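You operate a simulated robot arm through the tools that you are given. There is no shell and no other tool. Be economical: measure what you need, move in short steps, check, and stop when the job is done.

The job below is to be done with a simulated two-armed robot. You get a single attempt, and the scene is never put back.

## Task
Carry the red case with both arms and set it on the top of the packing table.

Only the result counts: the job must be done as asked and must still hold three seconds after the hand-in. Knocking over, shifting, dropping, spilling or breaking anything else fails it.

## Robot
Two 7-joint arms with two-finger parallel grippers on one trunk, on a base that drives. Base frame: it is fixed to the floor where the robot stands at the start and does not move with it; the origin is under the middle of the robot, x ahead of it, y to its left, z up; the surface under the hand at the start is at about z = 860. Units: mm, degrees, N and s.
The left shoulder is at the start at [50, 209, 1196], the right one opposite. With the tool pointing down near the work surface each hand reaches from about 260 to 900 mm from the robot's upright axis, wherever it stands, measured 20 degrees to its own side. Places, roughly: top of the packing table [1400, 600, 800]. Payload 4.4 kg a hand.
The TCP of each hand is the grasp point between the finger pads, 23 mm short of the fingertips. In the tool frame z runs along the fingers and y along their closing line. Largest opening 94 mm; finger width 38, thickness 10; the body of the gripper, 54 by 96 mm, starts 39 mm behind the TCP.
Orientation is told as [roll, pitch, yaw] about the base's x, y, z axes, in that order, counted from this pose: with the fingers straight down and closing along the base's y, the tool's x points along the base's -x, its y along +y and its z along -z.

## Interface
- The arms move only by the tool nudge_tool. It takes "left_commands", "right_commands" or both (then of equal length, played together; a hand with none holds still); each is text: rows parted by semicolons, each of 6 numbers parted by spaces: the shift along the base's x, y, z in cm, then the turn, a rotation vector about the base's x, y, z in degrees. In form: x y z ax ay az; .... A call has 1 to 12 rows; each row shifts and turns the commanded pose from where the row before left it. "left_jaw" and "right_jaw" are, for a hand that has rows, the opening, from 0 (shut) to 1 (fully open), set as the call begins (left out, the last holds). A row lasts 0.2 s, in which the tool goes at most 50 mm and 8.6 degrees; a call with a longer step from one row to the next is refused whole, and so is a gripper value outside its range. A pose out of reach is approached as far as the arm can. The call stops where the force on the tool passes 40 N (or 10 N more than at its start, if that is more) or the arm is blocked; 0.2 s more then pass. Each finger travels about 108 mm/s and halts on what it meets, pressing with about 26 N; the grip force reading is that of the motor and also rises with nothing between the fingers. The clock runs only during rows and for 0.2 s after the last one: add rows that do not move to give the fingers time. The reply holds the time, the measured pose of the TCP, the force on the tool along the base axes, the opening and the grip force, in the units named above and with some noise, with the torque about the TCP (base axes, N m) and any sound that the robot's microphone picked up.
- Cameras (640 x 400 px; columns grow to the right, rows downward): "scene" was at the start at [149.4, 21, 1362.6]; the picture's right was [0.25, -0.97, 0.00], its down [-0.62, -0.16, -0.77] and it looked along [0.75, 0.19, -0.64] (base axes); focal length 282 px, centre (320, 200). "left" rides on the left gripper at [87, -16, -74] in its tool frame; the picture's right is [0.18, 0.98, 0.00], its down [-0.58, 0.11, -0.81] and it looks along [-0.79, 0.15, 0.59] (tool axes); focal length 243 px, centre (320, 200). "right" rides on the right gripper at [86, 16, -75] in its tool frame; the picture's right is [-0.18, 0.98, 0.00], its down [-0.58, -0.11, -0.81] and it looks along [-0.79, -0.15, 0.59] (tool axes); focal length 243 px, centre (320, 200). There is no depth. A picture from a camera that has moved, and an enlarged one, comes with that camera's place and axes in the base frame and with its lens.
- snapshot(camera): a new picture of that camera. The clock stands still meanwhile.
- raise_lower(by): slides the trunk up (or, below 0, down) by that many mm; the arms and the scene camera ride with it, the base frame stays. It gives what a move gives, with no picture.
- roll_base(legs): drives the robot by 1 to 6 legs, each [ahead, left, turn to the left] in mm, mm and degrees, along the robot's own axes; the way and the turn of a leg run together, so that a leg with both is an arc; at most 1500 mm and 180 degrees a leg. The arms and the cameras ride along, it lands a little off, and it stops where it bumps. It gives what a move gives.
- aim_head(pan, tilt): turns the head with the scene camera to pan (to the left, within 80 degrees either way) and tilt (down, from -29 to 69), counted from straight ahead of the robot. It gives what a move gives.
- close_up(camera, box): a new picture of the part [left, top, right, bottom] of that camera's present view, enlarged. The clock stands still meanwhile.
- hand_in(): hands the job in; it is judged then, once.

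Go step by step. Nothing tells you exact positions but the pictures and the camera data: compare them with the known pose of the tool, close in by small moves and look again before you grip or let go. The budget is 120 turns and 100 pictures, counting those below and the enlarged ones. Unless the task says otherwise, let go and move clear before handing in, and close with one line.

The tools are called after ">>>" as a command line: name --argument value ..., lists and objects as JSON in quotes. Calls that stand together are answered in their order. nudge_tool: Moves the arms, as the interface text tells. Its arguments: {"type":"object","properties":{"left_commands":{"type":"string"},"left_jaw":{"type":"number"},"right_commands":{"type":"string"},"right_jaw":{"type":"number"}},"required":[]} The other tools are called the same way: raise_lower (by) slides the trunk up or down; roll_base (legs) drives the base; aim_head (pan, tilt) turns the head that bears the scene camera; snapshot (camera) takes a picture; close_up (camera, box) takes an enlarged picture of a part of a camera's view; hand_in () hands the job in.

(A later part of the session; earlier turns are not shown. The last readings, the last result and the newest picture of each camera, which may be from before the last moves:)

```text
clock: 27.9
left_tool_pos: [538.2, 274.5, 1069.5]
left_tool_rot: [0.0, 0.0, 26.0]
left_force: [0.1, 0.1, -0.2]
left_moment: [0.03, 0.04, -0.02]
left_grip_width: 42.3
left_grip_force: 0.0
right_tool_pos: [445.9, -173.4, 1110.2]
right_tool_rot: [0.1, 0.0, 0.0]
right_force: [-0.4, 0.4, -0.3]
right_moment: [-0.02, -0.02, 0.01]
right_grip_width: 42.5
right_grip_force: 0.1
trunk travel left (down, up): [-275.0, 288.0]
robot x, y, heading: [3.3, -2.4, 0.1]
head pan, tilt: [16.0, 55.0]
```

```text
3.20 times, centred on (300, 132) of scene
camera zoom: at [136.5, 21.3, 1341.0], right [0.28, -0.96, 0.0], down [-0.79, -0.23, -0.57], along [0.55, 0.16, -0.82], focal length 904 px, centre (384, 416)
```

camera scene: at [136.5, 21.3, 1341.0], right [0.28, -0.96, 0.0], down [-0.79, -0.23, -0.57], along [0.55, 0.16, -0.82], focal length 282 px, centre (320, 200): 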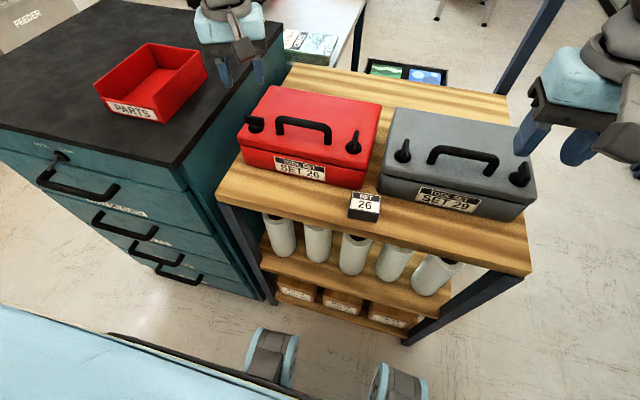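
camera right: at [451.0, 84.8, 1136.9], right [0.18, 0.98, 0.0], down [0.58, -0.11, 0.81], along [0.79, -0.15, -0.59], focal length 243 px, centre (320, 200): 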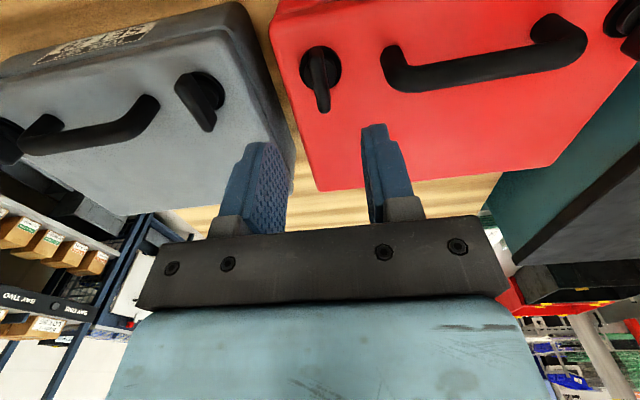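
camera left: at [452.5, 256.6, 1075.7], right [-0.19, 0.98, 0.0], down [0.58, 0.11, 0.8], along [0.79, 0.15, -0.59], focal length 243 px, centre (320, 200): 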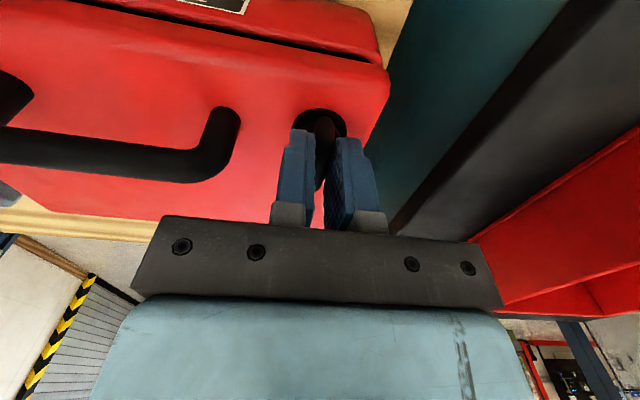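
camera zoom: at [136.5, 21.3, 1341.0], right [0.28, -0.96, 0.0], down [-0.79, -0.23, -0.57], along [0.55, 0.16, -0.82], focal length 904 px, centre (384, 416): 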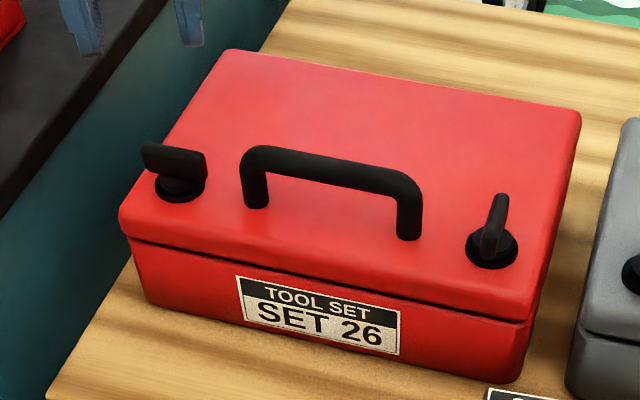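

The left knob now lies across at 90°. Next the left hand goes over the right knob.

>>> nudge_tool --left_commands "0 -4.1 0 0 0 -6.5;0 -4.1 0 0 0 -6.5;0 -4.1 0 0 0 -6.5;0 -4.1 0 0 0 -6.5;-0.15 -4.1 0 0 0 0;0 0 -3 0 0 0;0 0 0 0 0 0"

>>> snapshot --camera "left"

>>> snapshot --camera "scene"

```text
clock: 29.5
left_tool_pos: [510.4, 137.3, 1057.4]
left_tool_rot: [0.0, -0.1, 0.0]
left_force: [-0.6, 0.2, 0.1]
left_moment: [0.0, 0.04, -0.01]
left_grip_width: 42.5
left_grip_force: 0.1
left hand out of reach, approached as far as the arm can: row 4, 5, 6
right_tool_pos: [445.6, -172.5, 1111.0]
right_tool_rot: [0.1, 0.0, 0.0]
right_force: [0.1, 0.5, -0.3]
right_moment: [-0.02, -0.01, -0.01]
right_grip_width: 42.3
right_grip_force: 0.1
trunk travel left (down, up): [-275.0, 288.0]
robot x, y, heading: [-0.7, 3.4, 0.1]
head pan, tilt: [16.0, 55.0]
```

```text
64 pictures are left
camera left: at [424.3, 119.9, 1132.3], right [-0.18, 0.98, 0.0], down [0.58, 0.11, 0.81], along [0.79, 0.15, -0.59], focal length 243 px, centre (320, 200)
```

left: 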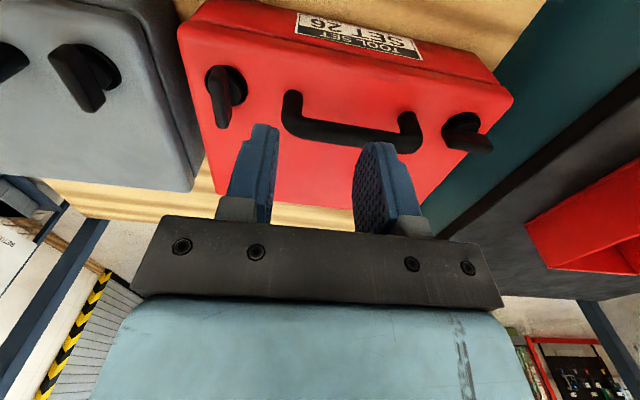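

```text
63 pictures are left
camera scene: at [135.5, 19.8, 1341.2], right [0.28, -0.96, 0.0], down [-0.79, -0.23, -0.57], along [0.55, 0.16, -0.82], focal length 282 px, centre (320, 200)
```

scene: 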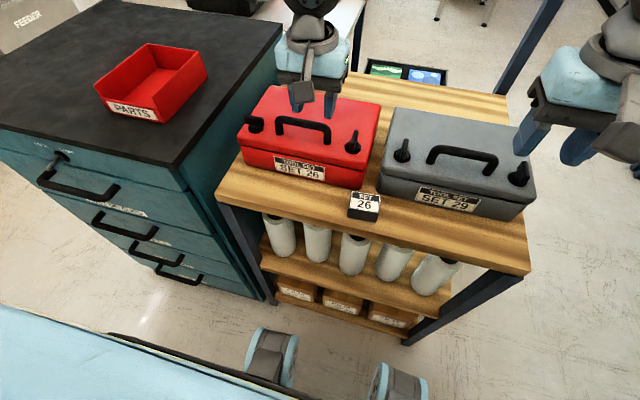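

The left arm can't reach that far over, so I'll drive the robot 204 mm to its right, repeating the arm pose that worked on the left knob.

>>> roll_base --legs '[[0, -204, 0]]'

>>> snapshot --camera "left"

```text
clock: 31.9
left_tool_pos: [510.4, -69.0, 1058.2]
left_tool_rot: [0.0, -0.2, 0.1]
left_force: [0.2, -0.3, 0.3]
left_moment: [-0.02, 0.0, -0.01]
left_grip_width: 42.3
left_grip_force: 0.0
right_tool_pos: [446.1, -379.6, 1110.3]
right_tool_rot: [0.0, 0.0, 0.0]
right_force: [-0.1, -0.1, 0.8]
right_moment: [0.01, -0.02, 0.0]
right_grip_width: 42.3
right_grip_force: 0.1
trunk travel left (down, up): [-275.0, 288.0]
robot x, y, heading: [-2.0, -208.8, -0.0]
head pan, tilt: [16.0, 55.0]
```

```text
62 pictures are left
camera left: at [424.7, -87.1, 1132.2], right [-0.19, 0.98, 0.0], down [0.58, 0.11, 0.81], along [0.79, 0.15, -0.59], focal length 243 px, centre (320, 200)
```

left: 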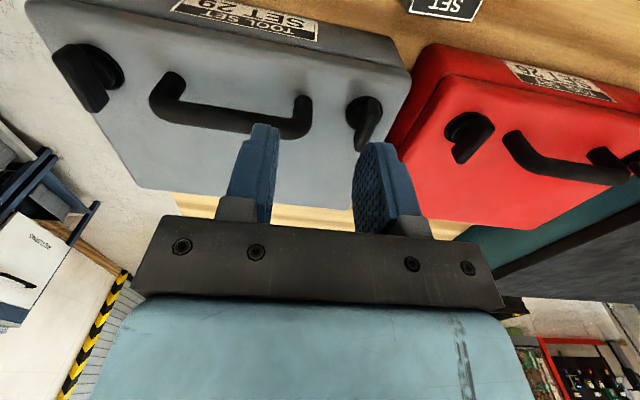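

Now move the left hand to above the right knob.

>>> nudge_tool --left_commands "0.65 3.45 0 0 0 0;0.65 3.45 0 0 0 0;0.65 3.45 0 0 0 0;0.65 3.45 0 0 0 0;0 0 0 0 0 0"

>>> snapshot --camera "left"

```text
clock: 33.1
left_tool_pos: [536.5, 69.5, 1056.2]
left_tool_rot: [-0.1, -0.2, 0.2]
left_force: [-0.3, -0.9, 0.1]
left_moment: [0.01, 0.01, -0.01]
left_grip_width: 42.2
left_grip_force: 0.0
right_tool_pos: [446.8, -380.0, 1108.8]
right_tool_rot: [0.0, 0.0, 0.1]
right_force: [0.2, -0.3, -0.2]
right_moment: [0.01, -0.05, 0.02]
right_grip_width: 42.6
right_grip_force: 0.1
trunk travel left (down, up): [-275.0, 288.0]
robot x, y, heading: [-0.4, -211.6, 0.0]
head pan, tilt: [16.0, 55.0]
```

```text
61 pictures are left
camera left: at [451.0, 52.5, 1130.6], right [-0.19, 0.98, 0.0], down [0.58, 0.11, 0.81], along [0.79, 0.15, -0.59], focal length 243 px, centre (320, 200)
```

left: 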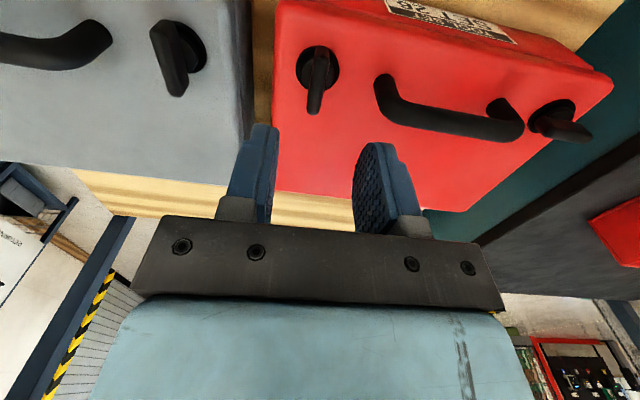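

Aligned. Lower and grip the right knob's blade.

>>> nudge_tool --left_commands "-0.1 -0.1 -3.6 0 0 0;0 0 -3.6 0 0 0;0 0 0 0 0 0"

>>> nudge_tool --left_commands "0 0 0 0 0 0;0 0 0 0 0 0;0 0 0 0 0 0" --left_jaw 0

```text
clock: 33.9
left_tool_pos: [533.1, 68.3, 985.3]
left_tool_rot: [-0.1, -0.1, 0.2]
left_force: [-0.4, -0.2, -0.1]
left_moment: [-0.01, -0.02, -0.02]
left_grip_width: 42.3
left_grip_force: 0.1
right_tool_pos: [445.5, -381.0, 1110.1]
right_tool_rot: [0.0, 0.0, 0.1]
right_force: [0.3, -0.6, -0.2]
right_moment: [-0.01, 0.02, -0.01]
right_grip_width: 42.6
right_grip_force: 0.1
trunk travel left (down, up): [-275.0, 288.0]
robot x, y, heading: [1.6, -211.0, 0.1]
head pan, tilt: [16.0, 55.0]
```

```text
clock: 34.7
left_tool_pos: [534.3, 67.7, 984.6]
left_tool_rot: [0.0, -0.1, 0.2]
left_force: [0.0, -0.2, 0.1]
left_moment: [-0.01, 0.06, -0.03]
left_grip_width: 9.5
left_grip_force: 25.9
right_tool_pos: [445.3, -379.3, 1110.0]
right_tool_rot: [0.0, 0.0, 0.1]
right_force: [0.6, -0.2, 0.0]
right_moment: [-0.04, 0.03, 0.0]
right_grip_width: 42.2
right_grip_force: 0.1
trunk travel left (down, up): [-275.0, 288.0]
robot x, y, heading: [1.1, -206.0, 0.5]
head pan, tilt: [16.0, 55.0]
```

Gripped cleanly. I'll press slightly and turn to the 90° stop.

>>> nudge_tool --left_commands "0 0 -0.1 0 0 8;0 0 0 0 0 8;0 0 0 0 0 8;0 0 0 0 0 8;0 0 0 0 0 8;0 0 0 0 0 8;0 0 0 0 0 8;0 0 0 0 0 8;0 0 0 0 0 8;0 0 0 0 0 8;0 0 0 0 0 8;0 0 0 0 0 5"

>>> snapshot --camera "scene"

```text
clock: 37.3
left_tool_pos: [535.9, 65.9, 985.2]
left_tool_rot: [-0.1, -0.1, 93.1]
left_force: [4.4, -8.1, 4.9]
left_moment: [-0.29, -0.07, -1.05]
left_grip_width: 12.1
left_grip_force: 26.0
right_tool_pos: [445.3, -380.5, 1109.3]
right_tool_rot: [0.1, 0.0, 0.0]
right_force: [-0.3, 0.5, 0.7]
right_moment: [0.01, 0.0, -0.03]
right_grip_width: 42.2
right_grip_force: 0.0
trunk travel left (down, up): [-275.0, 288.0]
robot x, y, heading: [1.0, -213.3, 0.3]
head pan, tilt: [16.0, 55.0]
```

```text
60 pictures are left
camera scene: at [136.2, -189.0, 1341.1], right [0.28, -0.96, 0.0], down [-0.79, -0.23, -0.57], along [0.55, 0.16, -0.82], focal length 282 px, centre (320, 200)
```

scene: 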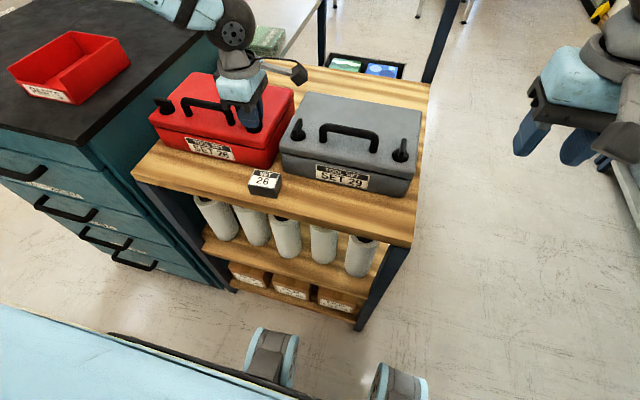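

At the stop. Now a small test lift with this hand alone, to see if the lid stays shut.

>>> nudge_tool --left_commands "0 0 0.1 0 0 -3;0 0 0.2 0 0 0;0 0 0.2 0 0 0;0 0 0 0 0 0"

>>> close_up --camera "scene" --box '[130, 60, 310, 180]'

```text
clock: 38.3
left_tool_pos: [535.7, 67.4, 989.0]
left_tool_rot: [0.0, -0.1, 90.1]
left_force: [6.1, -3.5, -0.5]
left_moment: [0.16, 0.34, -0.97]
left_grip_width: 10.0
left_grip_force: 25.9
right_tool_pos: [447.9, -380.1, 1109.0]
right_tool_rot: [0.0, 0.1, 0.1]
right_force: [-0.4, 0.3, 0.5]
right_moment: [-0.01, 0.01, -0.02]
right_grip_width: 42.1
right_grip_force: 0.0
trunk travel left (down, up): [-275.0, 288.0]
robot x, y, heading: [-0.6, -207.3, -0.2]
head pan, tilt: [16.0, 55.0]
```

```text
3.33 times, centred on (220, 120) of scene
camera zoom: at [137.6, -188.0, 1340.9], right [0.28, -0.96, 0.0], down [-0.79, -0.23, -0.57], along [0.55, 0.16, -0.82], focal length 941 px, centre (653, 467)
```

zoom: 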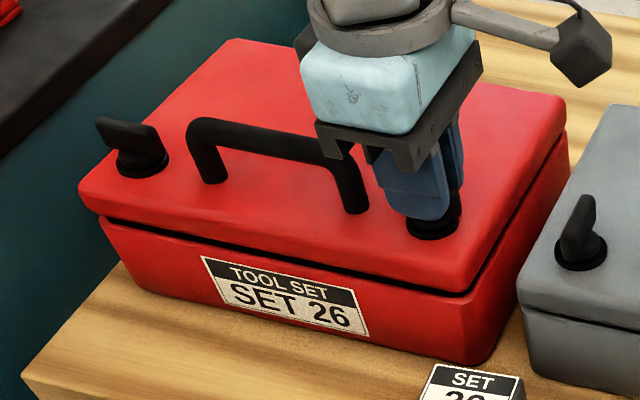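

A slim gap seems visible at the seam. I'll release and lift the hand clear to check whether the lid sits closed by itself.

>>> nudge_tool --left_commands "0 0 -0.5 0 0 0;0 0 0 0 0 0;0 0 4 0 0 0;0 0 4 0 0 0;0 0 0 0 0 0" --left_jaw 0.45

>>> close_up --camera "scene" --box '[130, 60, 310, 180]'

```text
clock: 39.5
left_tool_pos: [533.9, 67.5, 1063.8]
left_tool_rot: [-0.1, -0.1, 90.2]
left_force: [0.2, 0.3, -0.1]
left_moment: [-0.01, 0.02, -0.01]
left_grip_width: 42.5
left_grip_force: 0.0
right_tool_pos: [446.9, -378.8, 1109.2]
right_tool_rot: [0.0, 0.0, 0.1]
right_force: [-0.7, 0.2, -0.1]
right_moment: [0.04, 0.0, -0.04]
right_grip_width: 42.2
right_grip_force: 0.1
trunk travel left (down, up): [-275.0, 288.0]
robot x, y, heading: [-0.6, -207.2, 0.1]
head pan, tilt: [16.0, 55.0]
```

```text
3.33 times, centred on (220, 120) of scene
camera zoom: at [136.7, -187.7, 1341.0], right [0.28, -0.96, 0.0], down [-0.79, -0.23, -0.57], along [0.55, 0.16, -0.82], focal length 941 px, centre (653, 467)
```

zoom: 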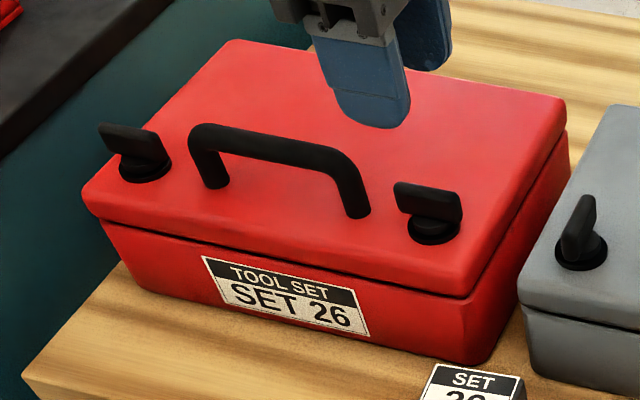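

The lid settles closed on release. To test the latches and the weight, I'll pinch the handle's middle with the left hand and lift slightly.

>>> nudge_tool --left_commands "0.1 3.4 0 0 0 0;0 3.4 0 0 0 0;0 3.4 0 0 0 0;0 0 -4 0 0 0;0 0 -3.8 0 0 0;0 0 0 0 0 0"

>>> nudge_tool --left_commands "0 0 0 0 0 0;0 0 0 0 0 0;0 0 0 0 0 0" --left_jaw 0

>>> close_up --camera "scene" --box '[130, 60, 310, 180]'

```text
clock: 40.9
left_tool_pos: [535.9, 169.0, 986.7]
left_tool_rot: [-0.2, 0.0, 90.2]
left_force: [0.3, 0.5, -0.6]
left_moment: [-0.01, -0.02, 0.02]
left_grip_width: 41.9
left_grip_force: 0.1
right_tool_pos: [445.1, -379.5, 1110.3]
right_tool_rot: [-0.1, 0.0, 0.1]
right_force: [1.0, -0.1, 0.7]
right_moment: [-0.01, 0.02, 0.03]
right_grip_width: 42.3
right_grip_force: 0.0
trunk travel left (down, up): [-275.0, 288.0]
robot x, y, heading: [1.6, -205.8, 0.2]
head pan, tilt: [16.0, 55.0]
```

```text
clock: 41.7
left_tool_pos: [536.8, 169.2, 986.2]
left_tool_rot: [0.0, -0.2, 90.2]
left_force: [0.1, -0.7, 0.1]
left_moment: [-0.01, -0.02, -1.02]
left_grip_width: 15.7
left_grip_force: 26.3
right_tool_pos: [445.4, -379.6, 1110.5]
right_tool_rot: [0.1, 0.0, 0.1]
right_force: [-0.4, 0.2, -0.5]
right_moment: [0.0, 0.0, 0.02]
right_grip_width: 42.3
right_grip_force: 0.0
trunk travel left (down, up): [-275.0, 288.0]
robot x, y, heading: [-0.9, -211.4, 0.1]
head pan, tilt: [16.0, 55.0]
```

```text
3.33 times, centred on (220, 120) of scene
camera zoom: at [136.3, -187.8, 1341.0], right [0.28, -0.96, 0.0], down [-0.79, -0.23, -0.57], along [0.55, 0.16, -0.82], focal length 941 px, centre (653, 467)
```

zoom: 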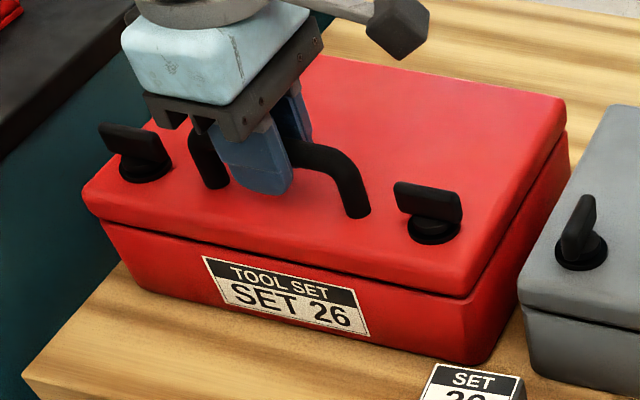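

Bar gripped (≈15.7 mm). Small test lift of 8 mm.

>>> nudge_tool --left_commands "0 0 0.2 0 0 0;0 0 0.2 0 0 0;0 0 0.2 0 0 0;0 0 0.2 0 0 0;0 0 0 0 0 0"

>>> close_up --camera "scene" --box '[130, 60, 310, 180]'

```text
clock: 42.9
left_tool_pos: [538.3, 170.8, 993.7]
left_tool_rot: [-0.1, -0.1, 90.2]
left_force: [9.4, -0.5, -0.8]
left_moment: [0.46, -0.02, -0.58]
left_grip_width: 15.8
left_grip_force: 26.3
right_tool_pos: [447.4, -379.4, 1109.2]
right_tool_rot: [0.1, 0.0, 0.1]
right_force: [-0.6, 0.2, -0.4]
right_moment: [-0.03, 0.0, 0.0]
right_grip_width: 42.3
right_grip_force: 0.0
trunk travel left (down, up): [-275.0, 288.0]
robot x, y, heading: [3.0, -209.9, 0.2]
head pan, tilt: [16.0, 55.0]
```

```text
3.33 times, centred on (220, 120) of scene
camera zoom: at [138.0, -187.4, 1340.8], right [0.28, -0.96, 0.0], down [-0.79, -0.23, -0.57], along [0.55, 0.16, -0.82], focal length 941 px, centre (653, 467)
```

zoom: 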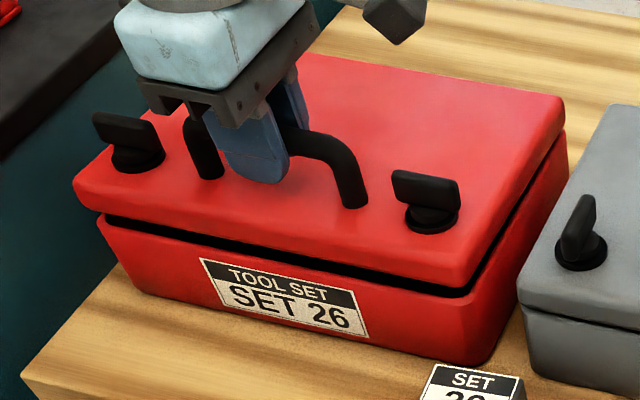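

The lid opens with almost no force here, while at 0° the lift carried 26 N and the label visibly rose. So 0° was the locked position, with some seam play, and the body was starting to lift. I'll put the lid down and turn both knobs back to 0°.

>>> nudge_tool --left_commands "0 0 -0.4 0 0 0;0 0 -0.4 0 0 0;0 0 0 0 0 0"

>>> nudge_tool --left_commands "0 0 0 0 0 0;0 0 0 0 0 0;0 0 4 0 0 0;0 0 3.8 0 0 0;0 -3.4 0 0 0 0;0 -3.4 0 0 0 0;0 -3.3 0 0 0 0;0 0 -4 0 0 0;0 0 -3.8 0 0 0;0 0 0 0 0 0" --left_jaw 0.45

>>> nudge_tool --left_commands "0 0 0 0 0 0;0 0 0 0 0 0;0 0 0 0 0 0" --left_jaw 0

>>> close_up --camera "scene" --box '[130, 60, 310, 180]'

```text
clock: 43.7
left_tool_pos: [535.1, 168.5, 986.9]
left_tool_rot: [-0.1, 0.0, 90.1]
left_force: [-2.8, 4.9, 1.1]
left_moment: [-0.06, 0.05, -0.66]
left_grip_width: 15.8
left_grip_force: 25.9
right_tool_pos: [445.3, -378.8, 1109.9]
right_tool_rot: [0.0, 0.1, 0.3]
right_force: [0.2, 0.2, 0.3]
right_moment: [0.01, 0.01, 0.02]
right_grip_width: 42.3
right_grip_force: 0.0
trunk travel left (down, up): [-275.0, 288.0]
robot x, y, heading: [1.6, -210.1, 0.1]
head pan, tilt: [16.0, 55.0]
```

```text
clock: 45.9
left_tool_pos: [534.3, 67.6, 986.6]
left_tool_rot: [-0.1, -0.1, 90.2]
left_force: [0.1, 0.8, -0.4]
left_moment: [0.0, 0.0, 0.0]
left_grip_width: 42.3
left_grip_force: 0.0
right_tool_pos: [445.5, -380.0, 1110.3]
right_tool_rot: [-0.1, 0.0, 0.1]
right_force: [0.1, 0.2, -0.2]
right_moment: [0.02, -0.03, 0.01]
right_grip_width: 42.4
right_grip_force: 0.1
trunk travel left (down, up): [-275.0, 288.0]
robot x, y, heading: [3.3, -208.9, 0.1]
head pan, tilt: [16.0, 55.0]
```

```text
clock: 46.7
left_tool_pos: [533.8, 66.8, 985.9]
left_tool_rot: [-0.1, -0.1, 90.2]
left_force: [1.3, 0.0, 0.1]
left_moment: [-0.09, -0.02, -0.52]
left_grip_width: 9.8
left_grip_force: 26.4
right_tool_pos: [446.7, -380.0, 1109.7]
right_tool_rot: [0.0, 0.0, 0.1]
right_force: [0.7, -0.4, -0.2]
right_moment: [-0.03, -0.01, 0.01]
right_grip_width: 42.1
right_grip_force: 0.0
trunk travel left (down, up): [-275.0, 288.0]
robot x, y, heading: [1.9, -208.1, 0.4]
head pan, tilt: [16.0, 55.0]
```

```text
3.33 times, centred on (220, 120) of scene
camera zoom: at [136.6, -187.7, 1341.0], right [0.28, -0.96, 0.0], down [-0.79, -0.23, -0.57], along [0.55, 0.16, -0.82], focal length 941 px, centre (653, 467)
```

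zoom: 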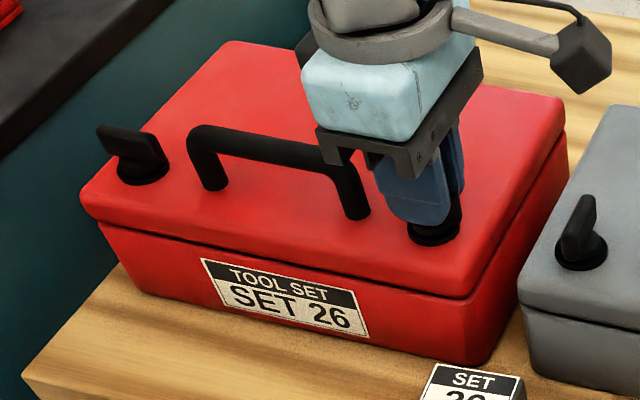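

Turn the right knob back to its 0° stop.

>>> nudge_tool --left_commands "0.1 0 -0.1 0 0 -8;0 0 0 0 0 -8;0 0 0 0 0 -8;0 0 0 0 0 -8;0 0 0 0 0 -8;0 0 0 0 0 -8;0 0 0 0 0 -8;0 0 0 0 0 -8;0 0 0 0 0 -8;0 0 0 0 0 -8;0 0 0 0 0 -8;0 0 0 0 0 -5"

>>> nudge_tool --left_commands "0 0 0.1 0 0 3;0 0 0.2 0 0 0;0 0 0.3 0 0 0;0 0 0.3 0 0 0;0 0 0 0 0 0"

>>> close_up --camera "scene" --box '[130, 60, 310, 180]'

```text
clock: 49.3
left_tool_pos: [537.6, 67.8, 986.5]
left_tool_rot: [-0.1, 0.0, -2.8]
left_force: [-5.3, -3.2, 1.8]
left_moment: [-0.01, -0.32, 1.06]
left_grip_width: 11.5
left_grip_force: 25.5
right_tool_pos: [445.1, -380.3, 1110.3]
right_tool_rot: [-0.1, 0.0, 0.2]
right_force: [0.6, -0.5, 0.6]
right_moment: [0.03, -0.01, 0.01]
right_grip_width: 42.2
right_grip_force: 0.1
trunk travel left (down, up): [-275.0, 288.0]
robot x, y, heading: [0.4, -209.0, 0.1]
head pan, tilt: [16.0, 55.0]
```

```text
clock: 50.5
left_tool_pos: [538.4, 69.2, 994.5]
left_tool_rot: [0.0, 0.1, 0.1]
left_force: [-0.7, -0.7, -0.6]
left_moment: [-0.18, -0.18, 0.04]
left_grip_width: 10.1
left_grip_force: 26.1
right_tool_pos: [447.2, -378.9, 1109.4]
right_tool_rot: [0.0, 0.2, 0.2]
right_force: [0.3, 0.2, 0.2]
right_moment: [-0.01, 0.02, 0.0]
right_grip_width: 42.6
right_grip_force: 0.1
trunk travel left (down, up): [-275.0, 288.0]
robot x, y, heading: [0.8, -211.3, 0.2]
head pan, tilt: [16.0, 55.0]
```

```text
3.33 times, centred on (220, 120) of scene
camera zoom: at [137.6, -187.0, 1340.8], right [0.28, -0.96, 0.0], down [-0.79, -0.23, -0.57], along [0.55, 0.16, -0.82], focal length 941 px, centre (653, 467)
```

zoom: 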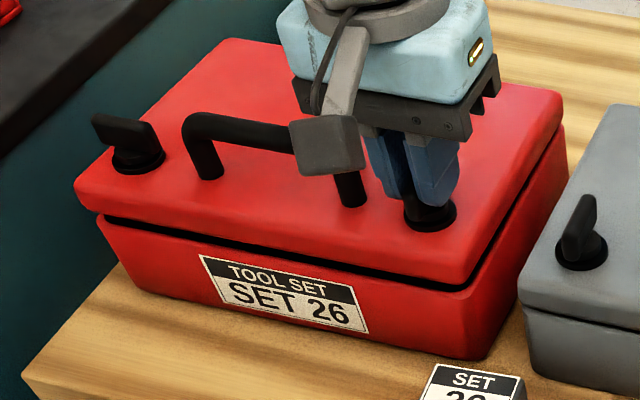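

Still in the free-play range. I'll lift 10 mm more to see whether a locked limit takes the load.

>>> nudge_tool --left_commands "0 0 0.3 0 0 0;0 0 0.3 0 0 0;0 0 0.3 0 0 0;0 0 0.3 0 0 0;0 0 0 0 0 0"

>>> close_up --camera "scene" --box '[130, 60, 310, 180]'

```text
clock: 51.7
left_tool_pos: [537.9, 69.5, 1005.5]
left_tool_rot: [-0.2, 0.2, 0.1]
left_force: [1.0, 3.6, -17.9]
left_moment: [0.04, -0.14, 0.35]
left_grip_width: 9.9
left_grip_force: 26.2
right_tool_pos: [448.1, -377.4, 1109.5]
right_tool_rot: [-0.1, 0.1, 0.1]
right_force: [0.9, 0.2, 0.6]
right_moment: [0.0, -0.03, 0.0]
right_grip_width: 42.4
right_grip_force: 0.0
trunk travel left (down, up): [-275.0, 288.0]
robot x, y, heading: [1.3, -206.3, 0.1]
head pan, tilt: [16.0, 55.0]
```

```text
3.33 times, centred on (220, 120) of scene
camera zoom: at [137.9, -186.5, 1340.8], right [0.28, -0.96, 0.0], down [-0.79, -0.23, -0.57], along [0.55, 0.16, -0.82], focal length 941 px, centre (653, 467)
```

zoom: 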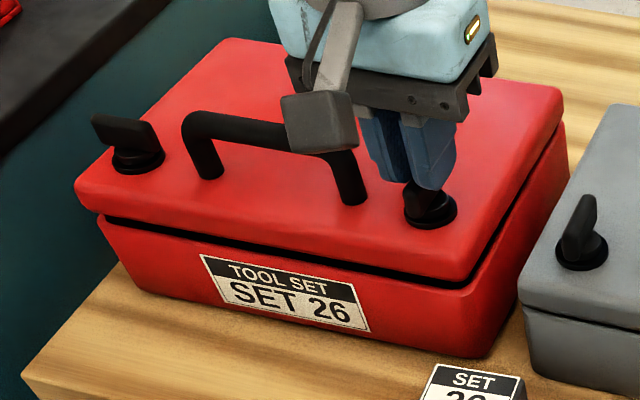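

The lid play ends at about 8 mm, after which the pads slipped on the blade at about 18 N. So knob friction alone can't carry a case of about 42 N. The plan is to hook the left hand's finger under the handle bar for most of the weight, with the right hand on the right knob. First I'll put the lid down, drive back left and re-lock the left knob.

>>> nudge_tool --left_commands "0 0 -0.5 0 0 0;0 0 -0.5 0 0 0;0 0 0 0 0 0"

>>> nudge_tool --left_commands "0 0 0 0 0 0;0 0 0 0 0 0;0 0 4 0 0 0;0 0 4 0 0 0;0 0 0 0 0 8;0 0 0 0 0 8;0 0 0 0 0 8;0 0 0 0 0 8;0 0 0 0 0 8;0 0 0 0 0 8" --left_jaw 0.45

>>> nudge_tool --left_commands "0 0 0 0 0 8;0 0 0 0 0 8;0 0 0 0 0 8;0 0 0 0 0 8;0 0 0 0 0 8;0 0 0 0 0 2"

>>> roll_base --legs '[[0, 206, 0]]'

>>> snapshot --camera "scene"

```text
clock: 52.5
left_tool_pos: [537.0, 67.5, 998.0]
left_tool_rot: [-0.1, -0.2, 0.2]
left_force: [-2.2, -0.5, 4.5]
left_moment: [0.02, -0.75, 0.29]
left_grip_width: 9.7
left_grip_force: 26.9
right_tool_pos: [444.7, -380.4, 1109.9]
right_tool_rot: [0.0, 0.0, 0.1]
right_force: [-0.5, 1.0, 0.1]
right_moment: [-0.02, -0.04, 0.01]
right_grip_width: 42.3
right_grip_force: 0.1
trunk travel left (down, up): [-275.0, 288.0]
robot x, y, heading: [1.9, -206.5, 0.1]
head pan, tilt: [16.0, 55.0]
```

```text
clock: 54.7
left_tool_pos: [537.1, 69.7, 1076.7]
left_tool_rot: [-0.1, 0.0, 48.3]
left_force: [-0.9, -0.9, -0.1]
left_moment: [0.0, 0.01, -0.02]
left_grip_width: 41.9
left_grip_force: 0.1
right_tool_pos: [445.6, -379.7, 1110.4]
right_tool_rot: [0.0, 0.1, 0.0]
right_force: [-0.1, 0.6, 0.2]
right_moment: [0.0, -0.03, 0.0]
right_grip_width: 42.4
right_grip_force: 0.0
trunk travel left (down, up): [-275.0, 288.0]
robot x, y, heading: [0.2, -207.8, 0.2]
head pan, tilt: [16.0, 55.0]
```

```text
clock: 56.1
left_tool_pos: [537.0, 68.1, 1078.1]
left_tool_rot: [-0.1, -0.1, 90.3]
left_force: [0.0, 0.2, 1.0]
left_moment: [0.02, 0.0, 0.04]
left_grip_width: 42.2
left_grip_force: 0.1
right_tool_pos: [445.6, -380.1, 1109.8]
right_tool_rot: [0.0, 0.0, 0.0]
right_force: [0.1, -0.2, 0.3]
right_moment: [-0.03, -0.01, -0.03]
right_grip_width: 42.3
right_grip_force: 0.0
trunk travel left (down, up): [-275.0, 288.0]
robot x, y, heading: [0.5, -209.3, 0.2]
head pan, tilt: [16.0, 55.0]
```

```text
clock: 58.6
left_tool_pos: [539.0, 274.4, 1077.0]
left_tool_rot: [-0.1, 0.1, 90.1]
left_force: [-0.5, 0.0, 0.3]
left_moment: [-0.04, 0.07, -0.01]
left_grip_width: 42.3
left_grip_force: 0.0
right_tool_pos: [445.2, -173.4, 1110.2]
right_tool_rot: [0.0, 0.0, 0.0]
right_force: [-1.3, 0.5, 0.4]
right_moment: [-0.01, 0.01, -0.03]
right_grip_width: 42.0
right_grip_force: 0.1
trunk travel left (down, up): [-275.0, 288.0]
robot x, y, heading: [0.8, -1.4, -0.2]
head pan, tilt: [16.0, 55.0]
```

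```text
52 pictures are left
camera scene: at [135.9, 19.0, 1341.1], right [0.28, -0.96, 0.0], down [-0.79, -0.23, -0.57], along [0.55, 0.16, -0.82], focal length 282 px, centre (320, 200)
```

scene: 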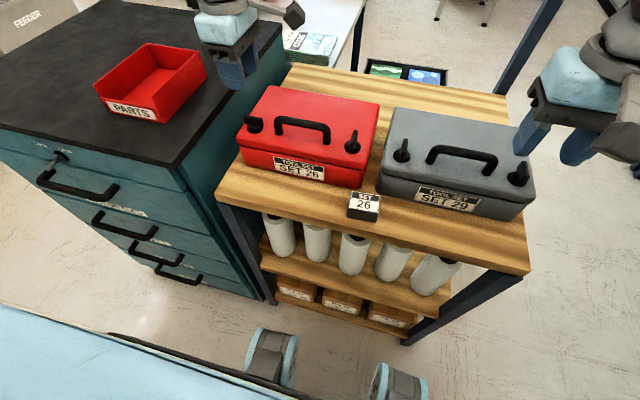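

Now grip the left knob at 90° and return it to 0°.

>>> nudge_tool --left_commands "-0.2 -0.1 -4.6 0 0 0;0 0 -4.6 0 0 0;0 0 0 0 0 0"

>>> nudge_tool --left_commands "0 0 0 0 0 0;0 0 0 0 0 0;0 0 0 0 0 0" --left_jaw 0

>>> nudge_tool --left_commands "0 0 0 0 0 -8;0 0 0 0 0 -8;0 0 0 0 0 -8;0 0 0 0 0 -8;0 0 0 0 0 -8;0 0 0 0 0 -8;0 0 0 0 0 -8;0 0 0 0 0 -8;0 0 0 0 0 -8;0 0 0 0 0 -8;0 0 0 0 0 -8;0 0 0 0 0 -5"

```text
clock: 59.4
left_tool_pos: [535.5, 274.8, 986.9]
left_tool_rot: [-0.2, -0.2, 90.1]
left_force: [0.1, -0.2, -1.0]
left_moment: [-0.02, 0.02, 0.0]
left_grip_width: 42.0
left_grip_force: 0.1
right_tool_pos: [444.6, -173.9, 1109.8]
right_tool_rot: [0.0, 0.0, -0.1]
right_force: [-0.2, -1.7, 0.0]
right_moment: [0.01, 0.0, 0.0]
right_grip_width: 42.3
right_grip_force: 0.1
trunk travel left (down, up): [-275.0, 288.0]
robot x, y, heading: [-2.0, -2.6, 0.4]
head pan, tilt: [16.0, 55.0]
```

```text
clock: 60.2
left_tool_pos: [536.6, 274.5, 986.9]
left_tool_rot: [-0.2, -0.1, 90.1]
left_force: [1.1, -1.2, 0.1]
left_moment: [-0.28, 0.08, 0.03]
left_grip_width: 9.4
left_grip_force: 25.9
right_tool_pos: [446.4, -173.4, 1110.5]
right_tool_rot: [0.1, -0.1, -0.1]
right_force: [-0.2, -0.8, -0.1]
right_moment: [0.0, -0.01, 0.0]
right_grip_width: 42.4
right_grip_force: 0.0
trunk travel left (down, up): [-275.0, 288.0]
robot x, y, heading: [0.9, 0.2, 0.2]
head pan, tilt: [16.0, 55.0]
```

```text
clock: 62.8
left_tool_pos: [536.3, 271.8, 984.9]
left_tool_rot: [-0.1, 0.0, -3.0]
left_force: [10.7, -8.2, 5.3]
left_moment: [-0.08, -0.28, 1.08]
left_grip_width: 11.7
left_grip_force: 25.9
right_tool_pos: [445.6, -173.9, 1109.0]
right_tool_rot: [0.1, -0.1, 0.0]
right_force: [0.9, 0.1, -0.4]
right_moment: [0.02, 0.0, 0.0]
right_grip_width: 42.3
right_grip_force: 0.1
trunk travel left (down, up): [-275.0, 288.0]
robot x, y, heading: [-1.1, 0.9, -0.2]
head pan, tilt: [16.0, 55.0]
```

Locked at the 0° stop again. Release, raise, and reorient the left hand in free air so its fingers point forward with the closing line vertical.

>>> nudge_tool --left_commands "0 0 0 0 0 3;0 0 0 0 0 0;0 0 4.5 0 0 0;-1 0 4.5 0 0 0;-3 0 4 0 0 0;-4 0 3 0 0 0;-4 0 2 0 0 0;0 0 0 0 -8 0;0 0 0 0 -8 0;0 0 0 0 -8 0;0 0 0 0 -8 0;0 0 0 0 -8 0" --left_jaw 0.45

>>> nudge_tool --left_commands "0 0 0 0 -8 0;0 0 0 0 -8 0;0 0 0 0 -8.5 0;0 0 0 7.25 0 -3.38;0 0 0 7.25 0 -3.38;0 0 0 7.25 0 -3.38;0 0 0 7.25 0 -3.38;0 0 0 7.25 0 -3.38;0 0 0 7.25 0 -3.38"

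```text
clock: 65.4
left_tool_pos: [430.5, 272.6, 1169.5]
left_tool_rot: [-0.3, -40.0, 0.0]
left_force: [1.5, 0.2, 0.1]
left_moment: [0.03, 0.02, -0.02]
left_grip_width: 42.3
left_grip_force: 0.0
left hand out of reach, approached as far as the arm can: row 12
right_tool_pos: [445.9, -173.7, 1110.0]
right_tool_rot: [-0.1, 0.0, 0.1]
right_force: [0.1, -0.2, -0.1]
right_moment: [0.0, 0.02, 0.06]
right_grip_width: 42.7
right_grip_force: 0.0
trunk travel left (down, up): [-275.0, 288.0]
robot x, y, heading: [-2.1, -4.5, 0.2]
head pan, tilt: [16.0, 55.0]
```

```text
clock: 67.4
left_tool_pos: [483.2, 270.0, 1185.2]
left_tool_rot: [57.7, -37.1, -68.8]
left_force: [-0.3, 0.6, -0.8]
left_moment: [-0.01, 0.01, -0.03]
left_grip_width: 42.5
left_grip_force: 0.1
left hand out of reach, approached as far as the arm can: row 1, 2, 3
right_tool_pos: [444.6, -174.7, 1110.7]
right_tool_rot: [0.0, 0.0, 0.0]
right_force: [-0.5, -0.1, 0.2]
right_moment: [0.0, 0.0, 0.01]
right_grip_width: 42.7
right_grip_force: 0.1
trunk travel left (down, up): [-275.0, 288.0]
robot x, y, heading: [-1.1, -0.5, -0.1]
head pan, tilt: [16.0, 55.0]
```

The orientation is progressing after the hand shifted forward slightly. Continue the roll.

>>> nudge_tool --left_commands "0 0 0 7.6 0 -3.55;0 0 0 7.6 0 -3.55;0 0 0 7.6 0 -3.55;0 0 0 7.6 0 -3.55;0 0 0 7.6 0 -3.55;0 0 0 0 0 0"

>>> snapshot --camera "scene"

>>> snapshot --camera "left"

```text
clock: 68.8
left_tool_pos: [483.6, 270.3, 1185.7]
left_tool_rot: [64.9, 0.2, -89.6]
left_force: [-0.7, -0.1, -0.3]
left_moment: [-0.01, 0.01, -0.02]
left_grip_width: 42.2
left_grip_force: 0.0
right_tool_pos: [445.7, -174.3, 1110.2]
right_tool_rot: [0.0, 0.0, 0.0]
right_force: [0.0, -0.5, 1.0]
right_moment: [0.02, -0.04, 0.04]
right_grip_width: 42.3
right_grip_force: 0.0
trunk travel left (down, up): [-275.0, 288.0]
robot x, y, heading: [0.4, -1.7, 0.2]
head pan, tilt: [16.0, 55.0]
```

```text
51 pictures are left
camera scene: at [135.7, 18.4, 1341.1], right [0.28, -0.96, 0.0], down [-0.79, -0.23, -0.57], along [0.55, 0.16, -0.82], focal length 282 px, centre (320, 200)
```

scene: 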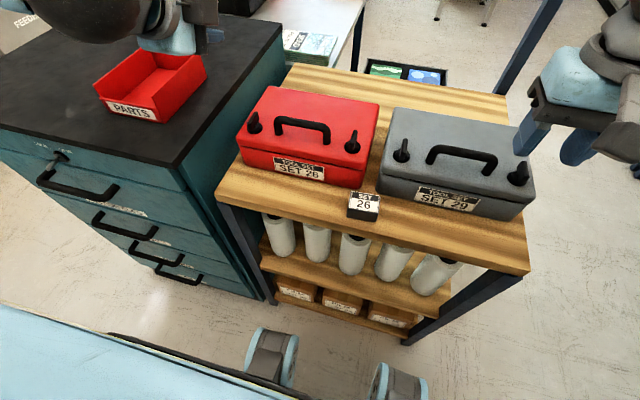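

```text
50 pictures are left
camera left: at [409.5, 355.1, 1202.4], right [0.42, 0.18, 0.89], down [-0.68, -0.59, 0.44], along [0.6, -0.79, -0.12], focal length 243 px, centre (320, 200)
```

left: 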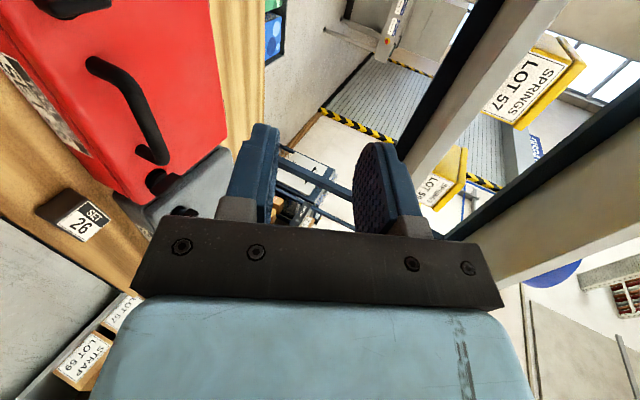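

The hook orientation [65, 0, -90] is reached. I'll move to a pre-hook spot in front of and slightly above the handle's left half, with the jaw at about 26 mm.

>>> nudge_tool --left_commands "-0.5 -2 -2 0 0 0;-0.5 -2 -2.5 0 0 0;-0.5 -2 -2.5 0 0 0;-0.5 -2 -2.5 0 0 0;-0.5 0 -3 0 0 0;-0.5 0 -3 0 0 0;0 0 0 0 0 0" --left_jaw 0.275

>>> snapshot --camera "left"

>>> snapshot --camera "scene"

```text
clock: 70.4
left_tool_pos: [463.4, 188.6, 1034.6]
left_tool_rot: [65.0, 0.0, -89.7]
left_force: [0.4, 0.5, 0.2]
left_moment: [0.04, 0.01, -0.03]
left_grip_width: 25.8
left_grip_force: 0.1
left hand out of reach, approached as far as the arm can: row 1, 2
right_tool_pos: [444.5, -173.2, 1110.0]
right_tool_rot: [0.0, 0.1, 0.1]
right_force: [0.0, -0.4, -0.3]
right_moment: [0.0, 0.0, -0.04]
right_grip_width: 42.4
right_grip_force: 0.1
trunk travel left (down, up): [-275.0, 288.0]
robot x, y, heading: [2.9, 1.1, 0.0]
head pan, tilt: [16.0, 55.0]
```

```text
49 pictures are left
camera left: at [388.2, 273.2, 1050.1], right [0.41, 0.19, 0.89], down [-0.68, -0.59, 0.44], along [0.6, -0.79, -0.12], focal length 243 px, centre (320, 200)
```

left: 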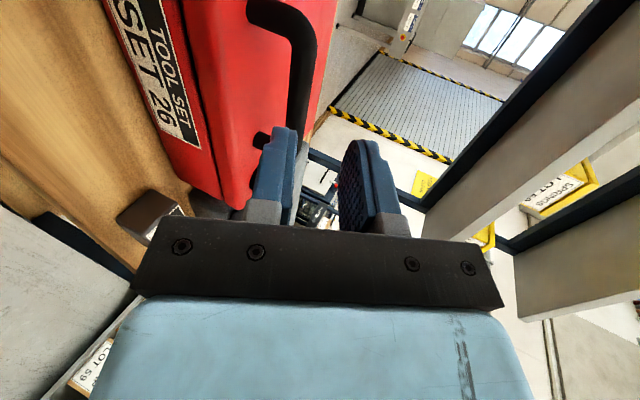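

```text
48 pictures are left
camera scene: at [135.2, 18.6, 1341.2], right [0.28, -0.96, 0.0], down [-0.79, -0.23, -0.57], along [0.55, 0.16, -0.82], focal length 282 px, centre (320, 200)
```

scene: 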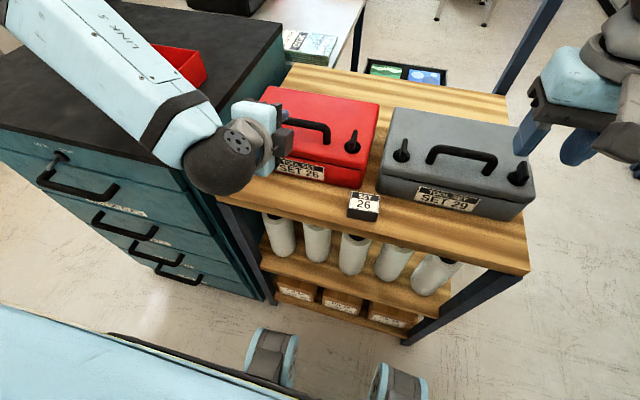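

The pose is reachable. A closer look at the bar position in the left camera.

>>> close_up --camera "left" --box '[200, 0, 400, 125]'

>>> close_up --camera "scene" --box '[220, 70, 400, 190]'

```text
3.20 times, centred on (300, 62) of left
camera zoom: at [388.2, 273.2, 1050.1], right [0.41, 0.19, 0.89], down [-0.68, -0.59, 0.44], along [0.6, -0.79, -0.12], focal length 776 px, centre (384, 640)
```

zoom: 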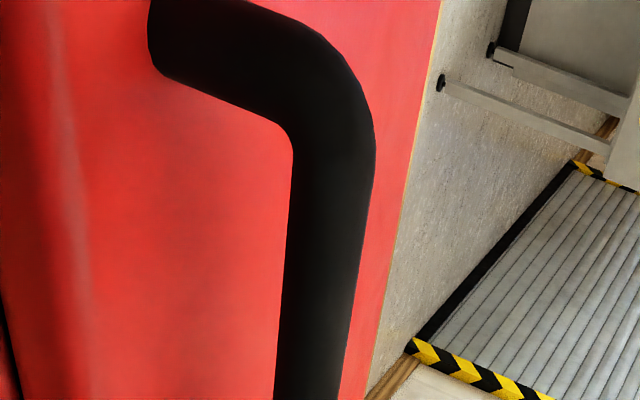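

```text
3.33 times, centred on (310, 130) of scene
camera zoom: at [135.2, 18.6, 1341.2], right [0.28, -0.96, 0.0], down [-0.79, -0.23, -0.57], along [0.55, 0.16, -0.82], focal length 941 px, centre (353, 433)
```

zoom: 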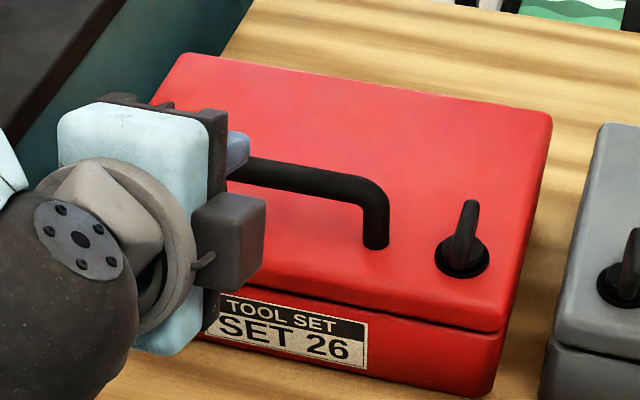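

The bar centre is at about x 537, z 983.5, and is straight for y<205. I'll drop onto the approach line at y≈184 and insert partway, then check.

>>> nudge_tool --left_commands "0 -0.45 -1.45 0 0 0;2.3 0 -1.07 0 0 0;1.2 0 -0.56 0 0 0;0 0 0 0 0 0"

>>> snapshot --camera "left"

```text
clock: 71.4
left_tool_pos: [501.3, 192.1, 1007.3]
left_tool_rot: [64.8, 0.1, -89.7]
left_force: [0.0, 0.1, 0.4]
left_moment: [-0.02, 0.01, 0.0]
left_grip_width: 25.8
left_grip_force: 0.1
left hand out of reach, approached as far as the arm can: row 1, 2
right_tool_pos: [445.5, -174.8, 1109.9]
right_tool_rot: [0.1, -0.1, 0.0]
right_force: [0.2, -0.1, -0.5]
right_moment: [-0.02, 0.01, 0.0]
right_grip_width: 42.5
right_grip_force: 0.0
trunk travel left (down, up): [-275.0, 288.0]
robot x, y, heading: [-2.6, -1.5, 0.1]
head pan, tilt: [16.0, 55.0]
```

```text
45 pictures are left
camera left: at [425.8, 277.5, 1024.3], right [0.42, 0.19, 0.89], down [-0.68, -0.59, 0.44], along [0.6, -0.79, -0.12], focal length 243 px, centre (320, 200)
```

left: 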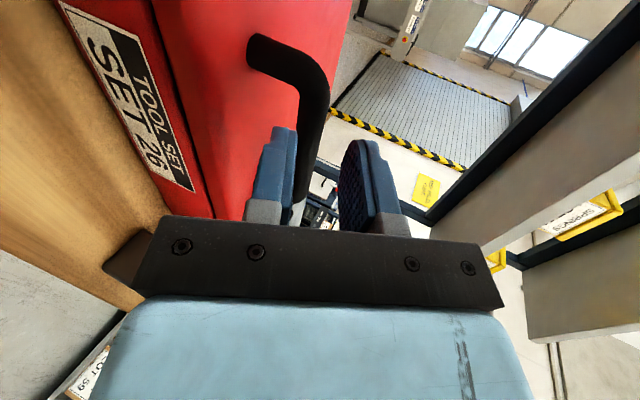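

The arm is cramped this close, so I'll back the robot up 130 mm and come forward with the arm again.

>>> roll_base --legs '[[-130, 0, 0]]'

>>> nudge_tool --left_commands "3 -0.2 0.4 0 0 0;3 -0.2 0.3 0 0 0;3 -0.2 0.3 0 0 0;1.5 -0.2 0 0 0 0;0 0 0 0 0 0"

```text
clock: 72.6
left_tool_pos: [371.2, 193.3, 1007.4]
left_tool_rot: [64.8, 0.0, -89.6]
left_force: [-0.4, 0.1, 0.0]
left_moment: [-0.04, -0.02, 0.03]
left_grip_width: 25.8
left_grip_force: 0.0
right_tool_pos: [315.9, -172.7, 1110.8]
right_tool_rot: [0.0, 0.0, 0.1]
right_force: [-0.5, 0.3, 1.0]
right_moment: [-0.01, -0.01, 0.01]
right_grip_width: 42.3
right_grip_force: 0.1
trunk travel left (down, up): [-275.0, 288.0]
robot x, y, heading: [-129.4, -1.9, 0.3]
head pan, tilt: [16.0, 55.0]
```

```text
clock: 73.8
left_tool_pos: [475.4, 190.5, 1019.4]
left_tool_rot: [64.8, 0.0, -89.6]
left_force: [-0.2, 0.6, -0.4]
left_moment: [0.0, 0.03, -0.03]
left_grip_width: 26.0
left_grip_force: 0.0
left hand out of reach, approached as far as the arm can: row 4
right_tool_pos: [317.1, -174.1, 1109.3]
right_tool_rot: [0.0, 0.0, 0.2]
right_force: [-0.6, 0.0, -0.8]
right_moment: [0.0, 0.01, 0.01]
right_grip_width: 42.3
right_grip_force: 0.1
trunk travel left (down, up): [-275.0, 288.0]
robot x, y, heading: [-131.3, 2.6, 0.1]
head pan, tilt: [16.0, 55.0]
```

Still at a reach edge, but y≈190 fits between the posts. I'll advance along the finger line from here.

>>> nudge_tool --left_commands "1.5 0 -0.8 0 0 0;1.5 0 -0.8 0 0 0;0 0 0 0 0 0"

>>> close_up --camera "left" --box '[200, 40, 420, 240]'

>>> snapshot --camera "scene"

```text
clock: 74.6
left_tool_pos: [501.4, 200.4, 1015.2]
left_tool_rot: [64.9, 0.0, -89.7]
left_force: [0.4, 1.3, 0.2]
left_moment: [0.02, -0.01, -0.01]
left_grip_width: 26.0
left_grip_force: 0.1
left hand out of reach, approached as far as the arm can: row 1, 2
right_tool_pos: [318.0, -173.7, 1109.5]
right_tool_rot: [0.0, -0.1, 0.0]
right_force: [0.0, 0.9, -1.1]
right_moment: [-0.03, 0.03, 0.01]
right_grip_width: 42.4
right_grip_force: 0.0
trunk travel left (down, up): [-275.0, 288.0]
robot x, y, heading: [-129.3, -2.3, 0.3]
head pan, tilt: [16.0, 55.0]
```

```text
2.00 times, centred on (310, 140) of left
camera zoom: at [427.6, 285.9, 1031.8], right [0.42, 0.19, 0.89], down [-0.68, -0.59, 0.44], along [0.6, -0.79, -0.12], focal length 485 px, centre (340, 320)
```

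zoom: 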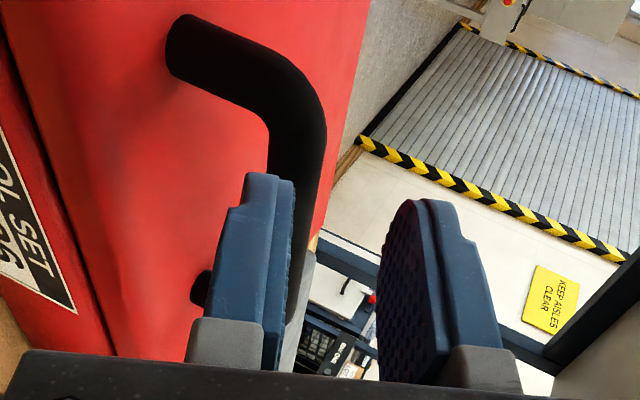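

```text
43 pictures are left
camera scene: at [7.7, 18.8, 1341.1], right [0.28, -0.96, 0.0], down [-0.79, -0.23, -0.57], along [0.55, 0.16, -0.82], focal length 282 px, centre (320, 200)
```

scene: 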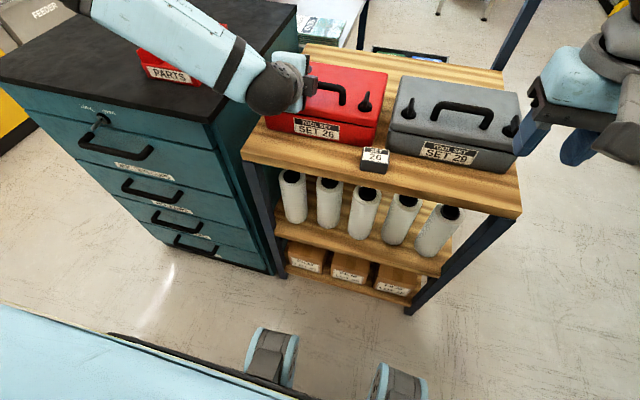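

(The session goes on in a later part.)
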